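You operate a simulated robot arm through the tools that you are given. There is no shell and no other tool. Be economical: measure what you need, move in short steps, check, and stop when the job is done.

Carry out the task below with a simulated robot arm. There is one attempt and no reset: what you move stays moved.

JOB
Slide the turnip along the bed cover until it stands next to the scouring block.

It is judged by the outcome, as a careful person would: the job done as asked, and still so three seconds after it is handed in. It fails if anything else is knocked over, pushed out of place, dropped, spilled or broken. Lids that push on must go on centred and level and be pressed home; caps that screw on are set level and turned clockwise until they are tight.

ROBOT AND FRAMES
A 7-joint arm with a two-finger parallel gripper, fixed in place. Base frame: the origin is at the foot of the arm, x ahead of it, y to its left, z up; the work surface is at about z = -0.001. Readings come in m, degrees, newtons and seconds.
With the tool pointing down near the work surface it reaches from about 0.24 to 0.62 m from the base axis. Its first joint turns from -66.0 to 66.0 degrees. Payload 2.6 kg.
The TCP is the grasp point between the finger pads, 0.03 m short of the fingertips. In the tool frame z runs along the fingers and y along their closing line. Largest opening 0.094 m; finger width 0.028, thickness 0.01; the body of the gripper, 0.05 by 0.096 m, starts 0.055 m behind the TCP.
Orientation is told as [roll, pitch, yaw] about the base's x, y, z axes, in that order, counted from this pose: with the fingers straight down and closing along the base's y, the tool's x points along the base's -x, its y along +y and its z along -z.

CONTROLS
- The arm moves only by the tool send_rows. Its argument "targets" is a list that holds one entry, the list of rows, each a list of 7 numbers: the turn, a rotation vector about the tool's x, y, z in degrees, then the shift along the tool's x, y, z in m, then the opening, from 0 (shut) to 1 (fully open). In form: [[[rx, ry, rz, tx, ty, tz, fingers], ...]]. A call has 1 to 8 rows; each row is the pose to reach, as a shift and turn from the pose commanded when the call began, along the tool's axes at that moment. Each row takes 0.2 s and may step no farther than 0.05 m and 8.6 degrees from the row before; otherwise, or with a gripper value out of range, the whole call is refused. Where a pose cannot be reached the arm comes as near as it can. A force on the tool above 40 N (or 10 N above the force at the start of the call, whichever is more), or a blocked arm, ends the call early, and 0.2 s more pass. Each finger travels about 0.072 m/s and halts on what it meets, pressing with about 33 N; the grip force reading is that of the motor and also rises with nothing between the fingers. The clock runs only during rows and for 0.2 s after the last one: add rows that repeat a pose to give the fingers time. The reply holds the time, the measured pose of the TCP, the force on the tool along the base axes, the opening and the grip force, in the units named above and with some noise.
- Cameras (640 x 400 px; columns grow to the right, rows downward): "scene" is fixed at [0.0194, 0.4241, 0.5592]; the picture's right is [-0.88, -0.48, 0.00], its down [-0.30, 0.55, -0.78] and it looks along [0.37, -0.69, -0.62] (base axes); focal length 356 px, centre (320, 200). "wrist" rides on the gripper at [0.076, 0.014, -0.102] in the tool frame; the picture's right is [-0.18, 0.98, 0.00], its down [-0.75, -0.14, -0.64] and it looks along [-0.63, -0.12, 0.77] (tool axes); focal length 243 px, centre (320, 200). There is no depth. A picture from a camera that has moved, and an enlarged one, comes with that camera's place and axes in the base frame and with its lens.
- get_image(camera): a new picture of that camera. No time passes.
- inspect(camera, box): a new picture of the part [left, top, right, bottom] of that camera's present view, enlarged. No time passes.
- finish_job(): hands the job in; it is judged then, once.

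Go step by step. Nothing tells you positions but the pictures and the camera data: compare them with the known pose of the tool, close in by small moves and look again before you grip or let go. The budget is 90 turns and 46 pictures, counting those below and the enlarged ones. Unless the task says otherwise, let go and move clear before handing in, and close with one line.

The tools are called after "Request:" by a JSON object that holds its "api" and its "payload". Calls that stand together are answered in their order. send_rows: Moves the arm, as the interface text tells. Its arguments: {"type":"object","properties":{"targets":{"type":"array","items":{"type":"array","items":{"type":"array","items":{"type":"number"}}}}},"required":["targets"]} The other tools are called the same way: get_image (camera) takes a picture; inspect (camera, box) takes an enlarged picture of a part of a camera's view; finish_job () hands the job in.

At the start:

```text
clock: 0.0
tcp_pos: [0.3855, 0.0194, 0.1848]
tcp_rot: [0.0, 0.0, 0.0]
contact_force: [-0.6, 0.4, -0.1]
finger_gap: 0.094
gripper_force: 0.0
```

scene: 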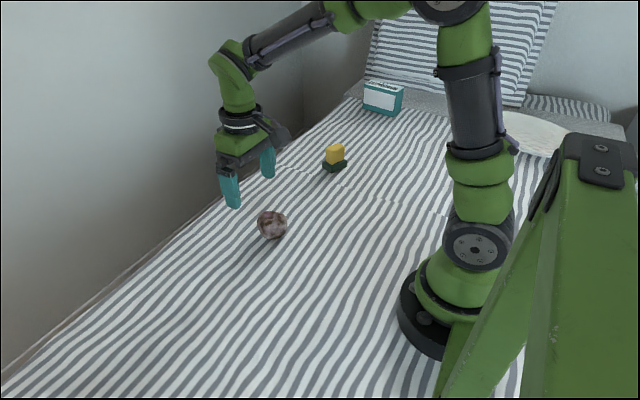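
wrist: 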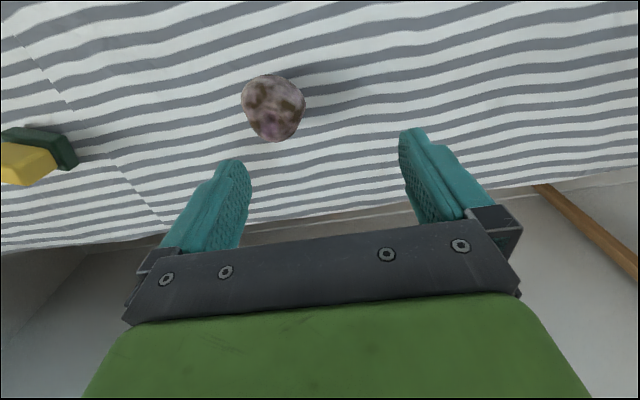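

The mottled ball at about (0.39, -0.045) looks like the turnip, and the yellow and green piece near (0.38, -0.34) looks like the scouring block. I'll zoom in on both to check.

Request:
{"api": "inspect", "payload": {"camera": "scene", "box": [220, 120, 380, 250]}}

Request:
{"api": "inspect", "payload": {"camera": "scene", "box": [340, 60, 440, 130]}}

```text
3.08 times, centred on (300, 185) of scene
camera zoom: at [0.0194, 0.4241, 0.5592], right [-0.88, -0.48, 0.0], down [-0.3, 0.55, -0.78], along [0.37, -0.69, -0.62], focal length 1097 px, centre (382, 246)
```

zoom: 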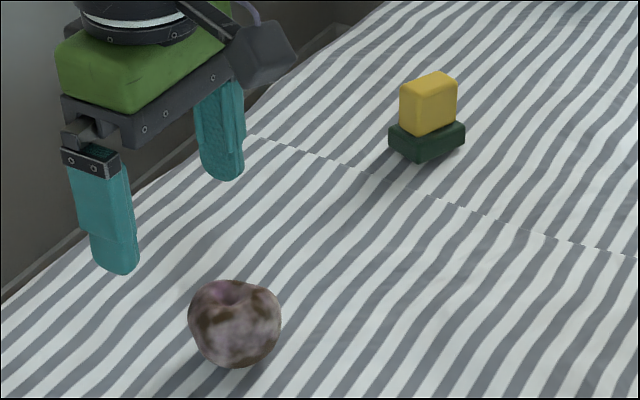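

```text
5.71 times, centred on (390, 95) of scene
camera zoom: at [0.0194, 0.4241, 0.5592], right [-0.88, -0.48, 0.0], down [-0.3, 0.55, -0.78], along [0.37, -0.69, -0.62], focal length 2037 px, centre (-80, 800)
```

zoom: 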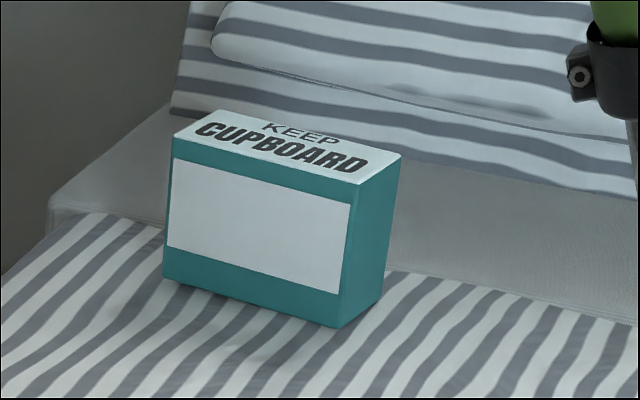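

The block is a green base with a yellow top, about 0.035 × 0.055 m and centred near (0.388, -0.35). The turnip is about 0.065 m across at (0.387, -0.034). I'll move above the turnip and turn the tool so the fingers close along x, which keeps them out of the gap beside the block.

Request:
{"api": "send_rows", "payload": {"targets": [[[0, 0, 8.5, 0, -0.007, 0, 1], [0, 0, 17, 0, -0.014, 0, 1], [0, 0, 25.5, 0, -0.021, 0, 1], [0, 0, 34, 0, -0.028, 0, 1], [0, 0, 42.5, 0, -0.035, 0, 1], [0, 0, 51, 0, -0.042, 0, 1], [0, 0, 59.5, -0.001, -0.048, 0, 1], [0, 0, 68, -0.0015, -0.0534, 0, 1]]]}}

Request:
{"api": "send_rows", "payload": {"targets": [[[0, 0, 8, 0, 0, 0.01, 1], [0, 0, 16, 0, 0, 0.03, 1], [0, 0, 22, 0, 0, 0.05, 1], [0, 0, 22, 0, 0, 0.05, 1]]]}}

Request:
{"api": "get_image", "payload": {"camera": "wrist"}}

Request:
{"api": "get_image", "payload": {"camera": "scene"}}

```text
clock: 1.8
tcp_pos: [0.3864, -0.0341, 0.1847]
tcp_rot: [0.1, 0.1, -68.3]
contact_force: [0.1, -0.9, 0.2]
finger_gap: 0.094
gripper_force: 0.1
```

```text
clock: 2.8
tcp_pos: [0.385, -0.0344, 0.1347]
tcp_rot: [-0.1, 0.0, -90.0]
contact_force: [-0.4, 0.4, 0.4]
finger_gap: 0.0939
gripper_force: 0.0
```

```text
41 pictures are left
camera wrist: at [0.4, 0.0422, 0.2382], right [0.98, -0.19, 0.0], down [-0.14, -0.75, 0.64], along [-0.12, -0.63, -0.77], focal length 243 px, centre (320, 200)
```

wrist: 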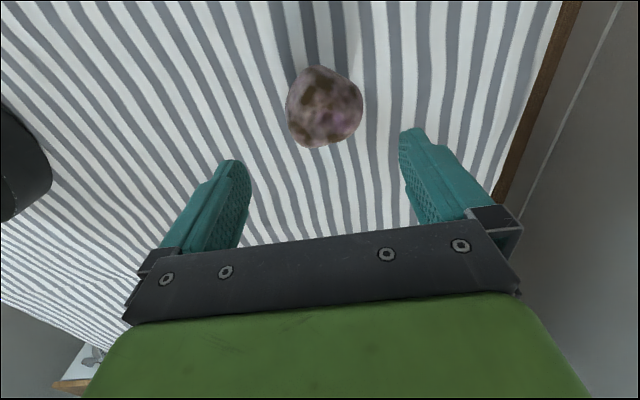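

```text
40 pictures are left
```

scene: 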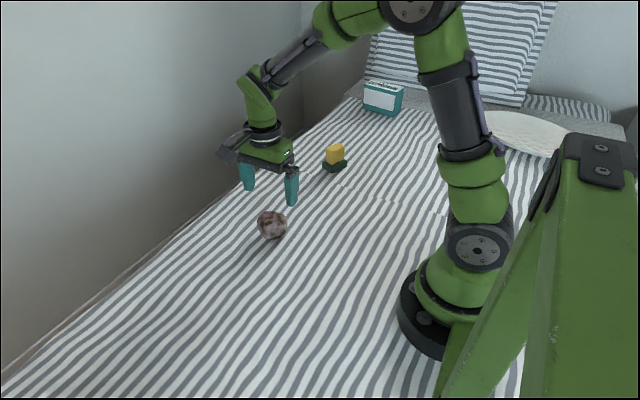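

The turnip now reads at about (0.390, -0.030). I'll line up on it and descend part of the way, then look again.

Request:
{"api": "send_rows", "payload": {"targets": [[[0, 0, 0, 0.004, 0.005, 0.01, 1], [0, 0, 0, 0.004, 0.005, 0.03, 1], [0, 0, 0, 0.004, 0.005, 0.05, 1], [0, 0, 0, 0.004, 0.005, 0.05, 1]]]}}

Request:
{"api": "get_image", "payload": {"camera": "wrist"}}

Request:
{"api": "inspect", "payload": {"camera": "scene", "box": [220, 120, 380, 250]}}

```text
clock: 3.8
tcp_pos: [0.3905, -0.0309, 0.085]
tcp_rot: [0.0, 0.0, -89.9]
contact_force: [-0.6, -0.1, -0.1]
finger_gap: 0.094
gripper_force: 0.1
```

```text
39 pictures are left
camera wrist: at [0.4051, 0.0467, 0.1874], right [0.98, -0.18, 0.0], down [-0.14, -0.75, 0.64], along [-0.12, -0.63, -0.77], focal length 243 px, centre (320, 200)
```

wrist: 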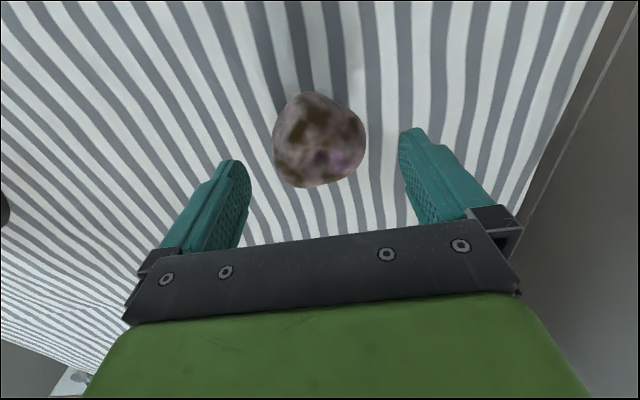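

```text
3.08 times, centred on (300, 185) of scene
camera zoom: at [0.0194, 0.4241, 0.5592], right [-0.88, -0.48, 0.0], down [-0.3, 0.55, -0.78], along [0.37, -0.69, -0.62], focal length 1097 px, centre (382, 246)
```

zoom: 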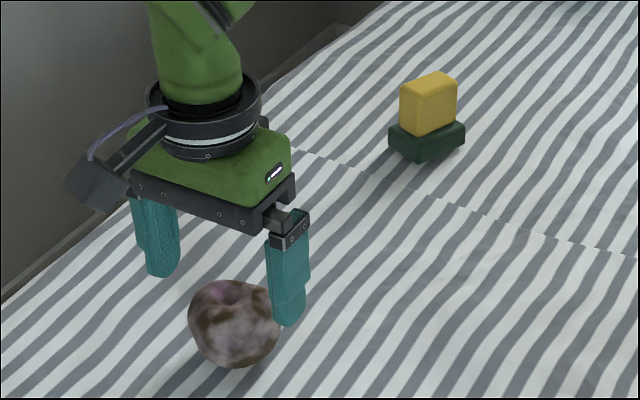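

The turnip is centred between the fingers at about (0.391, -0.028). I'll lower the rest of the way with the tips about 6 mm above the cover, and close gently.

Request:
{"api": "send_rows", "payload": {"targets": [[[0, 0, 0, 0.003, 0, 0.015, 1], [0, 0, 0, 0.003, 0, 0.03, 1], [0, 0, 0, 0.003, 0, 0.042, 1], [0, 0, 0, 0.003, 0, 0.049, 1], [0, 0, 0, 0.003, 0, 0.049, 1]]]}}

Request:
{"api": "get_image", "payload": {"camera": "wrist"}}

```text
clock: 5.0
tcp_pos: [0.3909, -0.0274, 0.036]
tcp_rot: [0.0, 0.0, -90.0]
contact_force: [0.4, 0.3, -0.4]
finger_gap: 0.094
gripper_force: 0.0
```

```text
37 pictures are left
camera wrist: at [0.4053, 0.0496, 0.139], right [0.98, -0.18, 0.0], down [-0.14, -0.75, 0.64], along [-0.12, -0.63, -0.77], focal length 243 px, centre (320, 200)
```

wrist: 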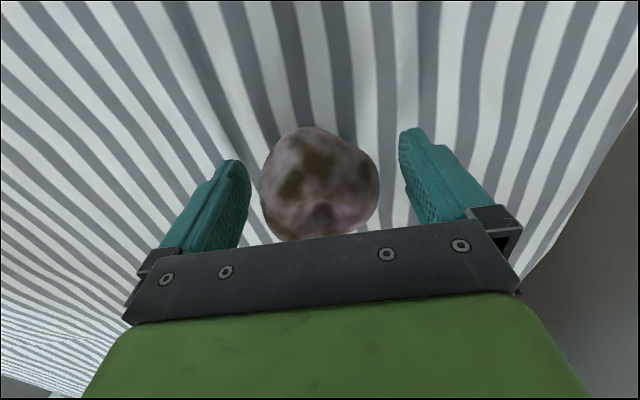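

The turnip is between the pads, so I'll close on it.

Request:
{"api": "send_rows", "payload": {"targets": [[[0, 0, 0, 0, 0, 0, 0.8], [0, 0, 0, 0, 0, 0, 0.7], [0, 0, 0, 0, 0, 0, 0.6], [0, 0, 0, 0, 0, 0, 0.55], [0, 0, 0, 0, 0, 0, 0.55]]]}}

Request:
{"api": "get_image", "payload": {"camera": "wrist"}}

```text
clock: 6.2
tcp_pos: [0.3917, -0.0268, 0.0358]
tcp_rot: [-0.1, -0.1, -90.0]
contact_force: [0.3, -0.2, -0.3]
finger_gap: 0.0642
gripper_force: 32.8
```

```text
36 pictures are left
camera wrist: at [0.4053, 0.0496, 0.1392], right [0.98, -0.18, 0.0], down [-0.14, -0.75, 0.64], along [-0.12, -0.63, -0.77], focal length 243 px, centre (320, 200)
```

wrist: 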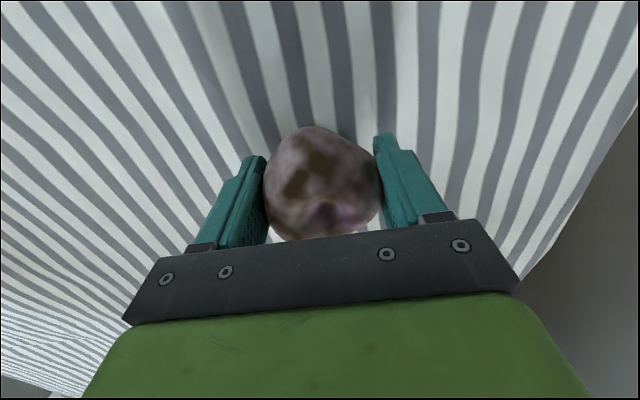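

Gripped with a gap of 0.064 m. I'll slide toward -y at constant height, stopping well short of the block.

Request:
{"api": "send_rows", "payload": {"targets": [[[0, 0, 0, -0.01, 0, 0, 0.55], [0, 0, 0, -0.03, 0, 0, 0.55], [0, 0, 0, -0.05, 0, 0, 0.55], [0, 0, 0, -0.075, 0, 0, 0.55], [0, 0, 0, -0.1, 0, 0, 0.55], [0, 0, 0, -0.125, 0, 0, 0.55], [0, 0, 0, -0.145, 0, 0, 0.55], [0, 0, 0, -0.155, 0, 0, 0.55]]]}}

Request:
{"api": "get_image", "payload": {"camera": "wrist"}}

Request:
{"api": "inspect", "payload": {"camera": "scene", "box": [260, 100, 400, 220]}}

```text
clock: 8.0
tcp_pos: [0.3908, -0.1819, 0.0358]
tcp_rot: [0.1, 0.0, -90.0]
contact_force: [0.2, 0.5, -0.4]
finger_gap: 0.0638
gripper_force: 33.0
```

```text
35 pictures are left
camera wrist: at [0.405, -0.1058, 0.1394], right [0.98, -0.18, 0.0], down [-0.14, -0.75, 0.64], along [-0.12, -0.63, -0.77], focal length 243 px, centre (320, 200)
```

wrist: 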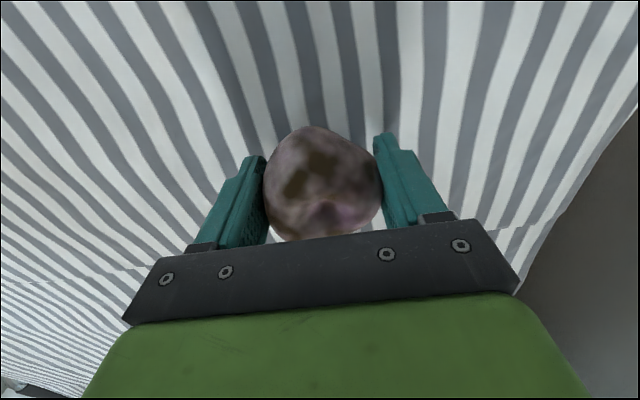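

```text
3.33 times, centred on (330, 160) of scene
camera zoom: at [0.0194, 0.4241, 0.5592], right [-0.88, -0.48, 0.0], down [-0.3, 0.55, -0.78], along [0.37, -0.69, -0.62], focal length 1188 px, centre (287, 333)
```

zoom: 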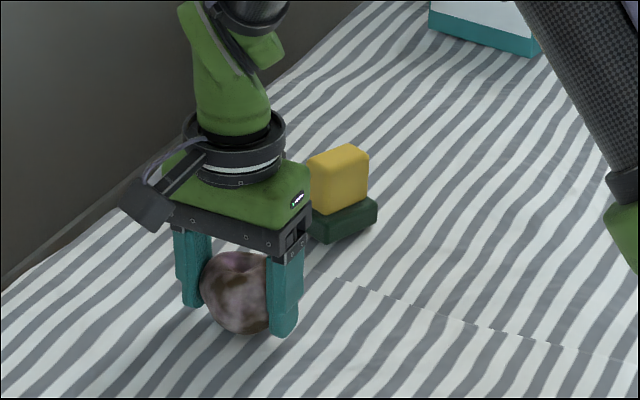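

The slide is going cleanly. The block's near face is at about y = -0.32, so I'll go on to y ≈ -0.255, drift slightly to x ≈ 0.398 to line up with that face, and check.

Request:
{"api": "send_rows", "payload": {"targets": [[[0, 0, 0, -0.01, 0, 0, 0.55], [0, 0, 0, -0.025, 0.003, 0, 0.55], [0, 0, 0, -0.04, 0.005, 0, 0.55], [0, 0, 0, -0.055, 0.007, 0, 0.55], [0, 0, 0, -0.068, 0.008, 0, 0.55], [0, 0, 0, -0.073, 0.008, 0, 0.55], [0, 0, 0, -0.073, 0.008, 0, 0.55]]]}}

Request:
{"api": "inspect", "payload": {"camera": "scene", "box": [290, 110, 390, 200]}}

Request:
{"api": "get_image", "payload": {"camera": "wrist"}}

```text
clock: 9.6
tcp_pos: [0.3987, -0.255, 0.0363]
tcp_rot: [0.0, 0.1, -90.0]
contact_force: [0.0, 3.6, 6.2]
finger_gap: 0.064
gripper_force: 32.6
```

```text
4.44 times, centred on (340, 155) of scene
camera zoom: at [0.0193, 0.4241, 0.5592], right [-0.88, -0.48, 0.0], down [-0.3, 0.55, -0.78], along [0.37, -0.69, -0.62], focal length 1584 px, centre (231, 400)
```

zoom: 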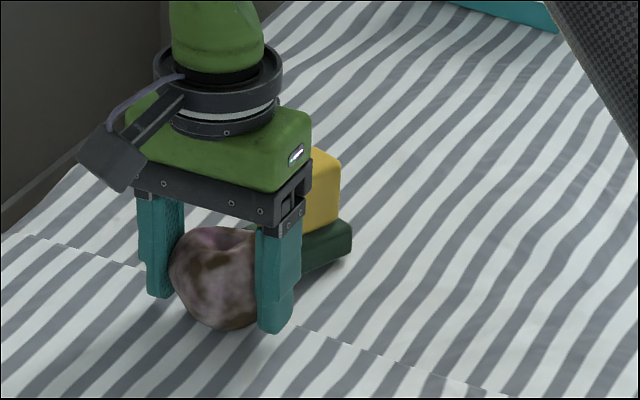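

```text
32 pictures are left
camera wrist: at [0.4128, -0.1789, 0.1391], right [0.98, -0.18, 0.0], down [-0.14, -0.75, 0.64], along [-0.12, -0.63, -0.77], focal length 243 px, centre (320, 200)
```

wrist: 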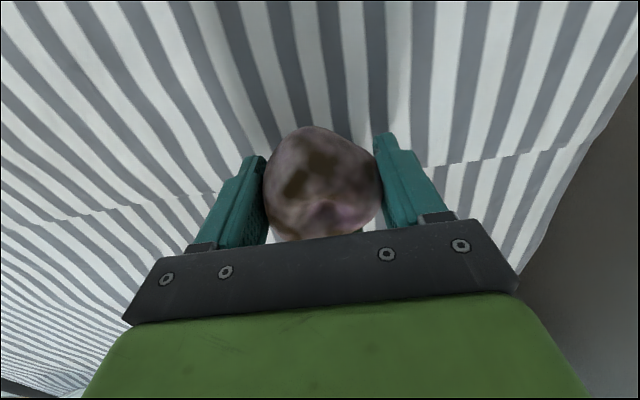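

A force of about 3.6 N in y and 6 N in z has built up, and the turnip is at the seam in the cover, so the cover probably steps up slightly there. The block hasn't moved. I'll ease up by 2 mm at a time and watch the force.

Request:
{"api": "send_rows", "payload": {"targets": [[[0, 0, 0, 0, 0, -0.002, 0.55], [0, 0, 0, 0, 0, -0.002, 0.55]]]}}

Request:
{"api": "inspect", "payload": {"camera": "scene", "box": [300, 140, 360, 190]}}

```text
clock: 10.2
tcp_pos: [0.399, -0.2551, 0.0378]
tcp_rot: [0.0, 0.0, -90.0]
contact_force: [0.1, 0.0, 0.0]
finger_gap: 0.0643
gripper_force: 33.1
```

```text
8.00 times, centred on (330, 165) of scene
camera zoom: at [0.0194, 0.4241, 0.5592], right [-0.88, -0.48, 0.0], down [-0.3, 0.55, -0.78], along [0.37, -0.69, -0.62], focal length 2852 px, centre (240, 480)
```

zoom: 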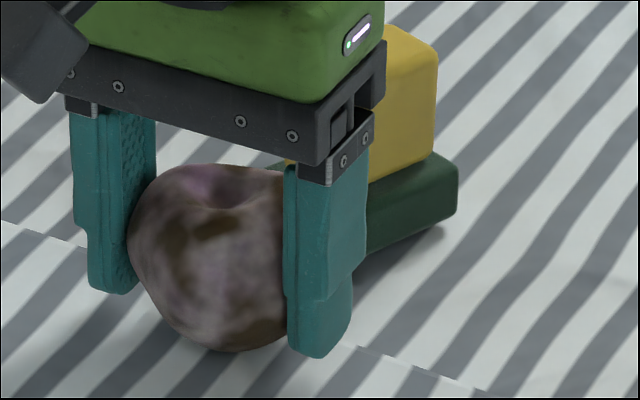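

The force dropped to zero, so the turnip is just resting on the cover. I'll continue in small steps.

Request:
{"api": "send_rows", "payload": {"targets": [[[0, 0, 0, -0.004, 0, 0, 0.55], [0, 0, 0, -0.008, 0, 0, 0.55], [0, 0, 0, -0.012, 0, 0, 0.55], [0, 0, 0, -0.012, 0, 0, 0.55]]]}}

Request:
{"api": "inspect", "payload": {"camera": "scene", "box": [300, 140, 360, 190]}}

```text
clock: 11.2
tcp_pos: [0.3986, -0.2665, 0.0389]
tcp_rot: [0.0, 0.1, -90.0]
contact_force: [-0.7, -0.3, -1.8]
finger_gap: 0.0642
gripper_force: 33.2
```

```text
8.00 times, centred on (330, 165) of scene
camera zoom: at [0.0194, 0.4241, 0.5592], right [-0.88, -0.48, 0.0], down [-0.3, 0.55, -0.78], along [0.37, -0.69, -0.62], focal length 2852 px, centre (240, 480)
```

zoom: 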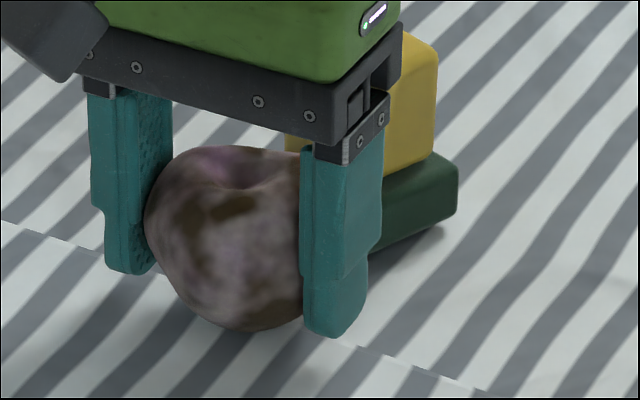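

The -1.8 N reading looks like the turnip's own weight, so it's past the ridge and slightly off the cover. I estimate a gap of about 1 cm to the block. I'll lower it 2 mm back into contact before going on.

Request:
{"api": "send_rows", "payload": {"targets": [[[0, 0, 0, 0, 0, 0.001, 0.55], [0, 0, 0, 0, 0, 0.0015, 0.55], [0, 0, 0, 0, 0, 0.0015, 0.55]]]}}

```text
clock: 12.0
tcp_pos: [0.3998, -0.2671, 0.0361]
tcp_rot: [0.0, 0.0, -90.0]
contact_force: [0.6, 0.5, -0.2]
finger_gap: 0.0638
gripper_force: 32.8
```

It's back in contact with the cover. I'll open slowly, rise straight up a little, and look.

Request:
{"api": "send_rows", "payload": {"targets": [[[0, 0, 0, 0, 0, 0, 0.7], [0, 0, 0, 0, 0, 0, 0.78], [0, 0, 0, 0, 0, 0, 0.9], [0, 0, 0, 0, 0, 0, 1], [0, 0, 0, 0, 0, 0, 1]]]}}

Request:
{"api": "get_image", "payload": {"camera": "wrist"}}

Request:
{"api": "inspect", "payload": {"camera": "scene", "box": [300, 140, 360, 190]}}

```text
clock: 13.2
tcp_pos: [0.3992, -0.2664, 0.0365]
tcp_rot: [0.0, -0.1, -90.0]
contact_force: [0.4, 0.0, 0.2]
finger_gap: 0.094
gripper_force: 0.1
```

```text
29 pictures are left
camera wrist: at [0.413, -0.1905, 0.1399], right [0.98, -0.18, 0.0], down [-0.14, -0.75, 0.64], along [-0.12, -0.63, -0.77], focal length 243 px, centre (320, 200)
```

wrist: 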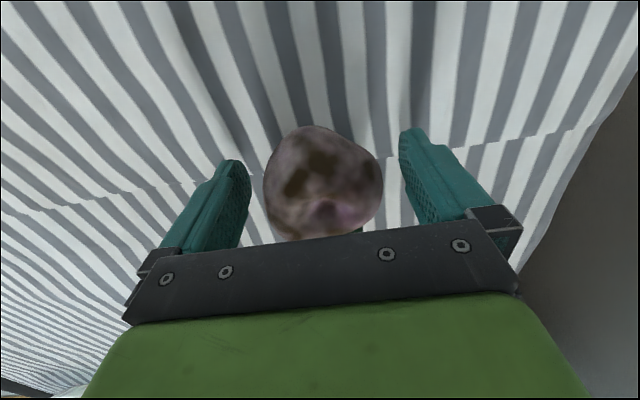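

```text
8.00 times, centred on (330, 165) of scene
camera zoom: at [0.0194, 0.4241, 0.5592], right [-0.88, -0.48, 0.0], down [-0.3, 0.55, -0.78], along [0.37, -0.69, -0.62], focal length 2852 px, centre (240, 480)
```

zoom: 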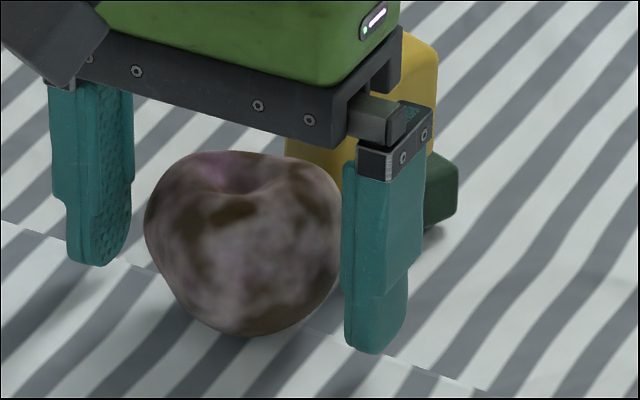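

The turnip stands steady on its own. I'll rise straight up and measure the gap to the block.

Request:
{"api": "send_rows", "payload": {"targets": [[[0, 0, 0, 0, 0, -0.01, 1], [0, 0, 0, 0, 0, -0.03, 1], [0, 0, 0, 0.01, 0, -0.06, 1], [0, 0, 0, 0.03, 0, -0.1, 1], [0, 0, 0, 0.06, 0, -0.13, 1], [0, 0, 0, 0.06, 0, -0.13, 1]]]}}

Request:
{"api": "get_image", "payload": {"camera": "wrist"}}

Request:
{"api": "inspect", "payload": {"camera": "scene", "box": [300, 140, 360, 190]}}

```text
clock: 14.6
tcp_pos: [0.4003, -0.206, 0.1655]
tcp_rot: [-0.1, -0.1, -90.0]
contact_force: [-0.8, 0.8, -0.1]
finger_gap: 0.0939
gripper_force: 0.1
```

```text
27 pictures are left
camera wrist: at [0.4136, -0.1303, 0.2695], right [0.98, -0.18, 0.0], down [-0.14, -0.75, 0.64], along [-0.12, -0.63, -0.77], focal length 243 px, centre (320, 200)
```

wrist: 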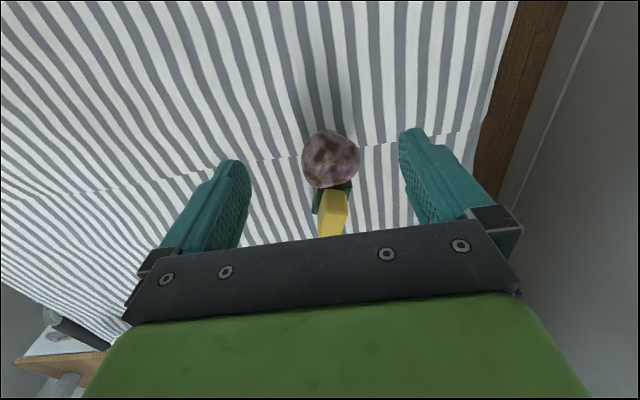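

```text
8.00 times, centred on (330, 165) of scene
camera zoom: at [0.0193, 0.4241, 0.5592], right [-0.88, -0.48, 0.0], down [-0.3, 0.55, -0.78], along [0.37, -0.69, -0.62], focal length 2852 px, centre (240, 480)
```

zoom: 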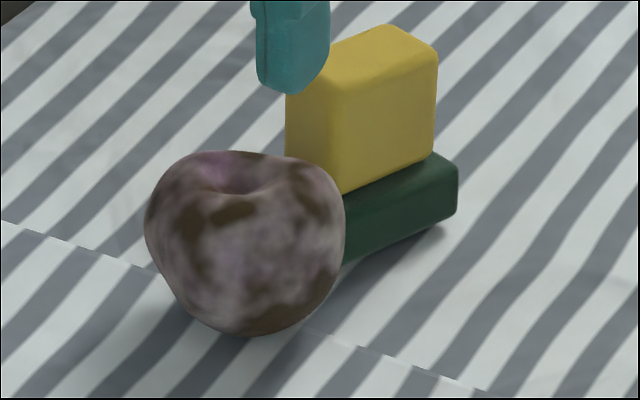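

The turnip is beside the block with a gap of about 1 cm, and the block hasn't moved. I'll back the arm off a little more and take a last look.

Request:
{"api": "send_rows", "payload": {"targets": [[[0, 0, 0, 0.03, 0, -0.01, 1], [0, 0, 0, 0.06, 0, -0.02, 1], [0, 0, 0, 0.1, 0, -0.02, 1], [0, 0, 0, 0.1, 0, -0.02, 1]]]}}

Request:
{"api": "get_image", "payload": {"camera": "scene"}}

Request:
{"api": "inspect", "payload": {"camera": "wrist", "box": [240, 150, 420, 260]}}

```text
clock: 15.6
tcp_pos: [0.4004, -0.106, 0.1862]
tcp_rot: [-0.1, 0.0, -89.9]
contact_force: [-0.5, -0.3, 1.0]
finger_gap: 0.0938
gripper_force: 0.0
```

```text
25 pictures are left
```

scene: 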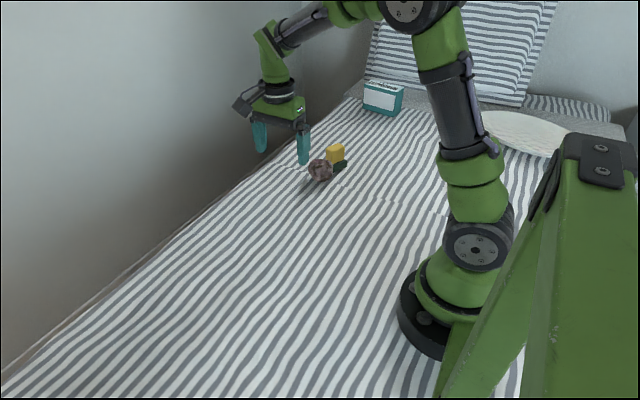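

```text
3.56 times, centred on (330, 205) of wrist
camera zoom: at [0.4141, -0.0295, 0.2893], right [0.98, -0.18, 0.0], down [-0.14, -0.75, 0.64], along [-0.12, -0.63, -0.77], focal length 863 px, centre (284, 182)
```

zoom: 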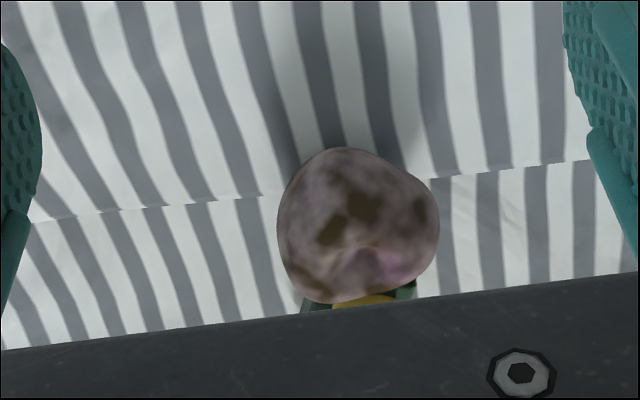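

The turnip is standing still right beside the scouring block, nothing else has moved, and the arm is clear, so I'm handing in.

Request:
{"api": "finish_job", "payload": {}}

```text
The job is handed in.
```

The turnip now stands next to the scouring block, about 1 cm away by my estimate. It rose a millimetre or two off the cover for about 1 cm just past the seam, and nothing else moved.
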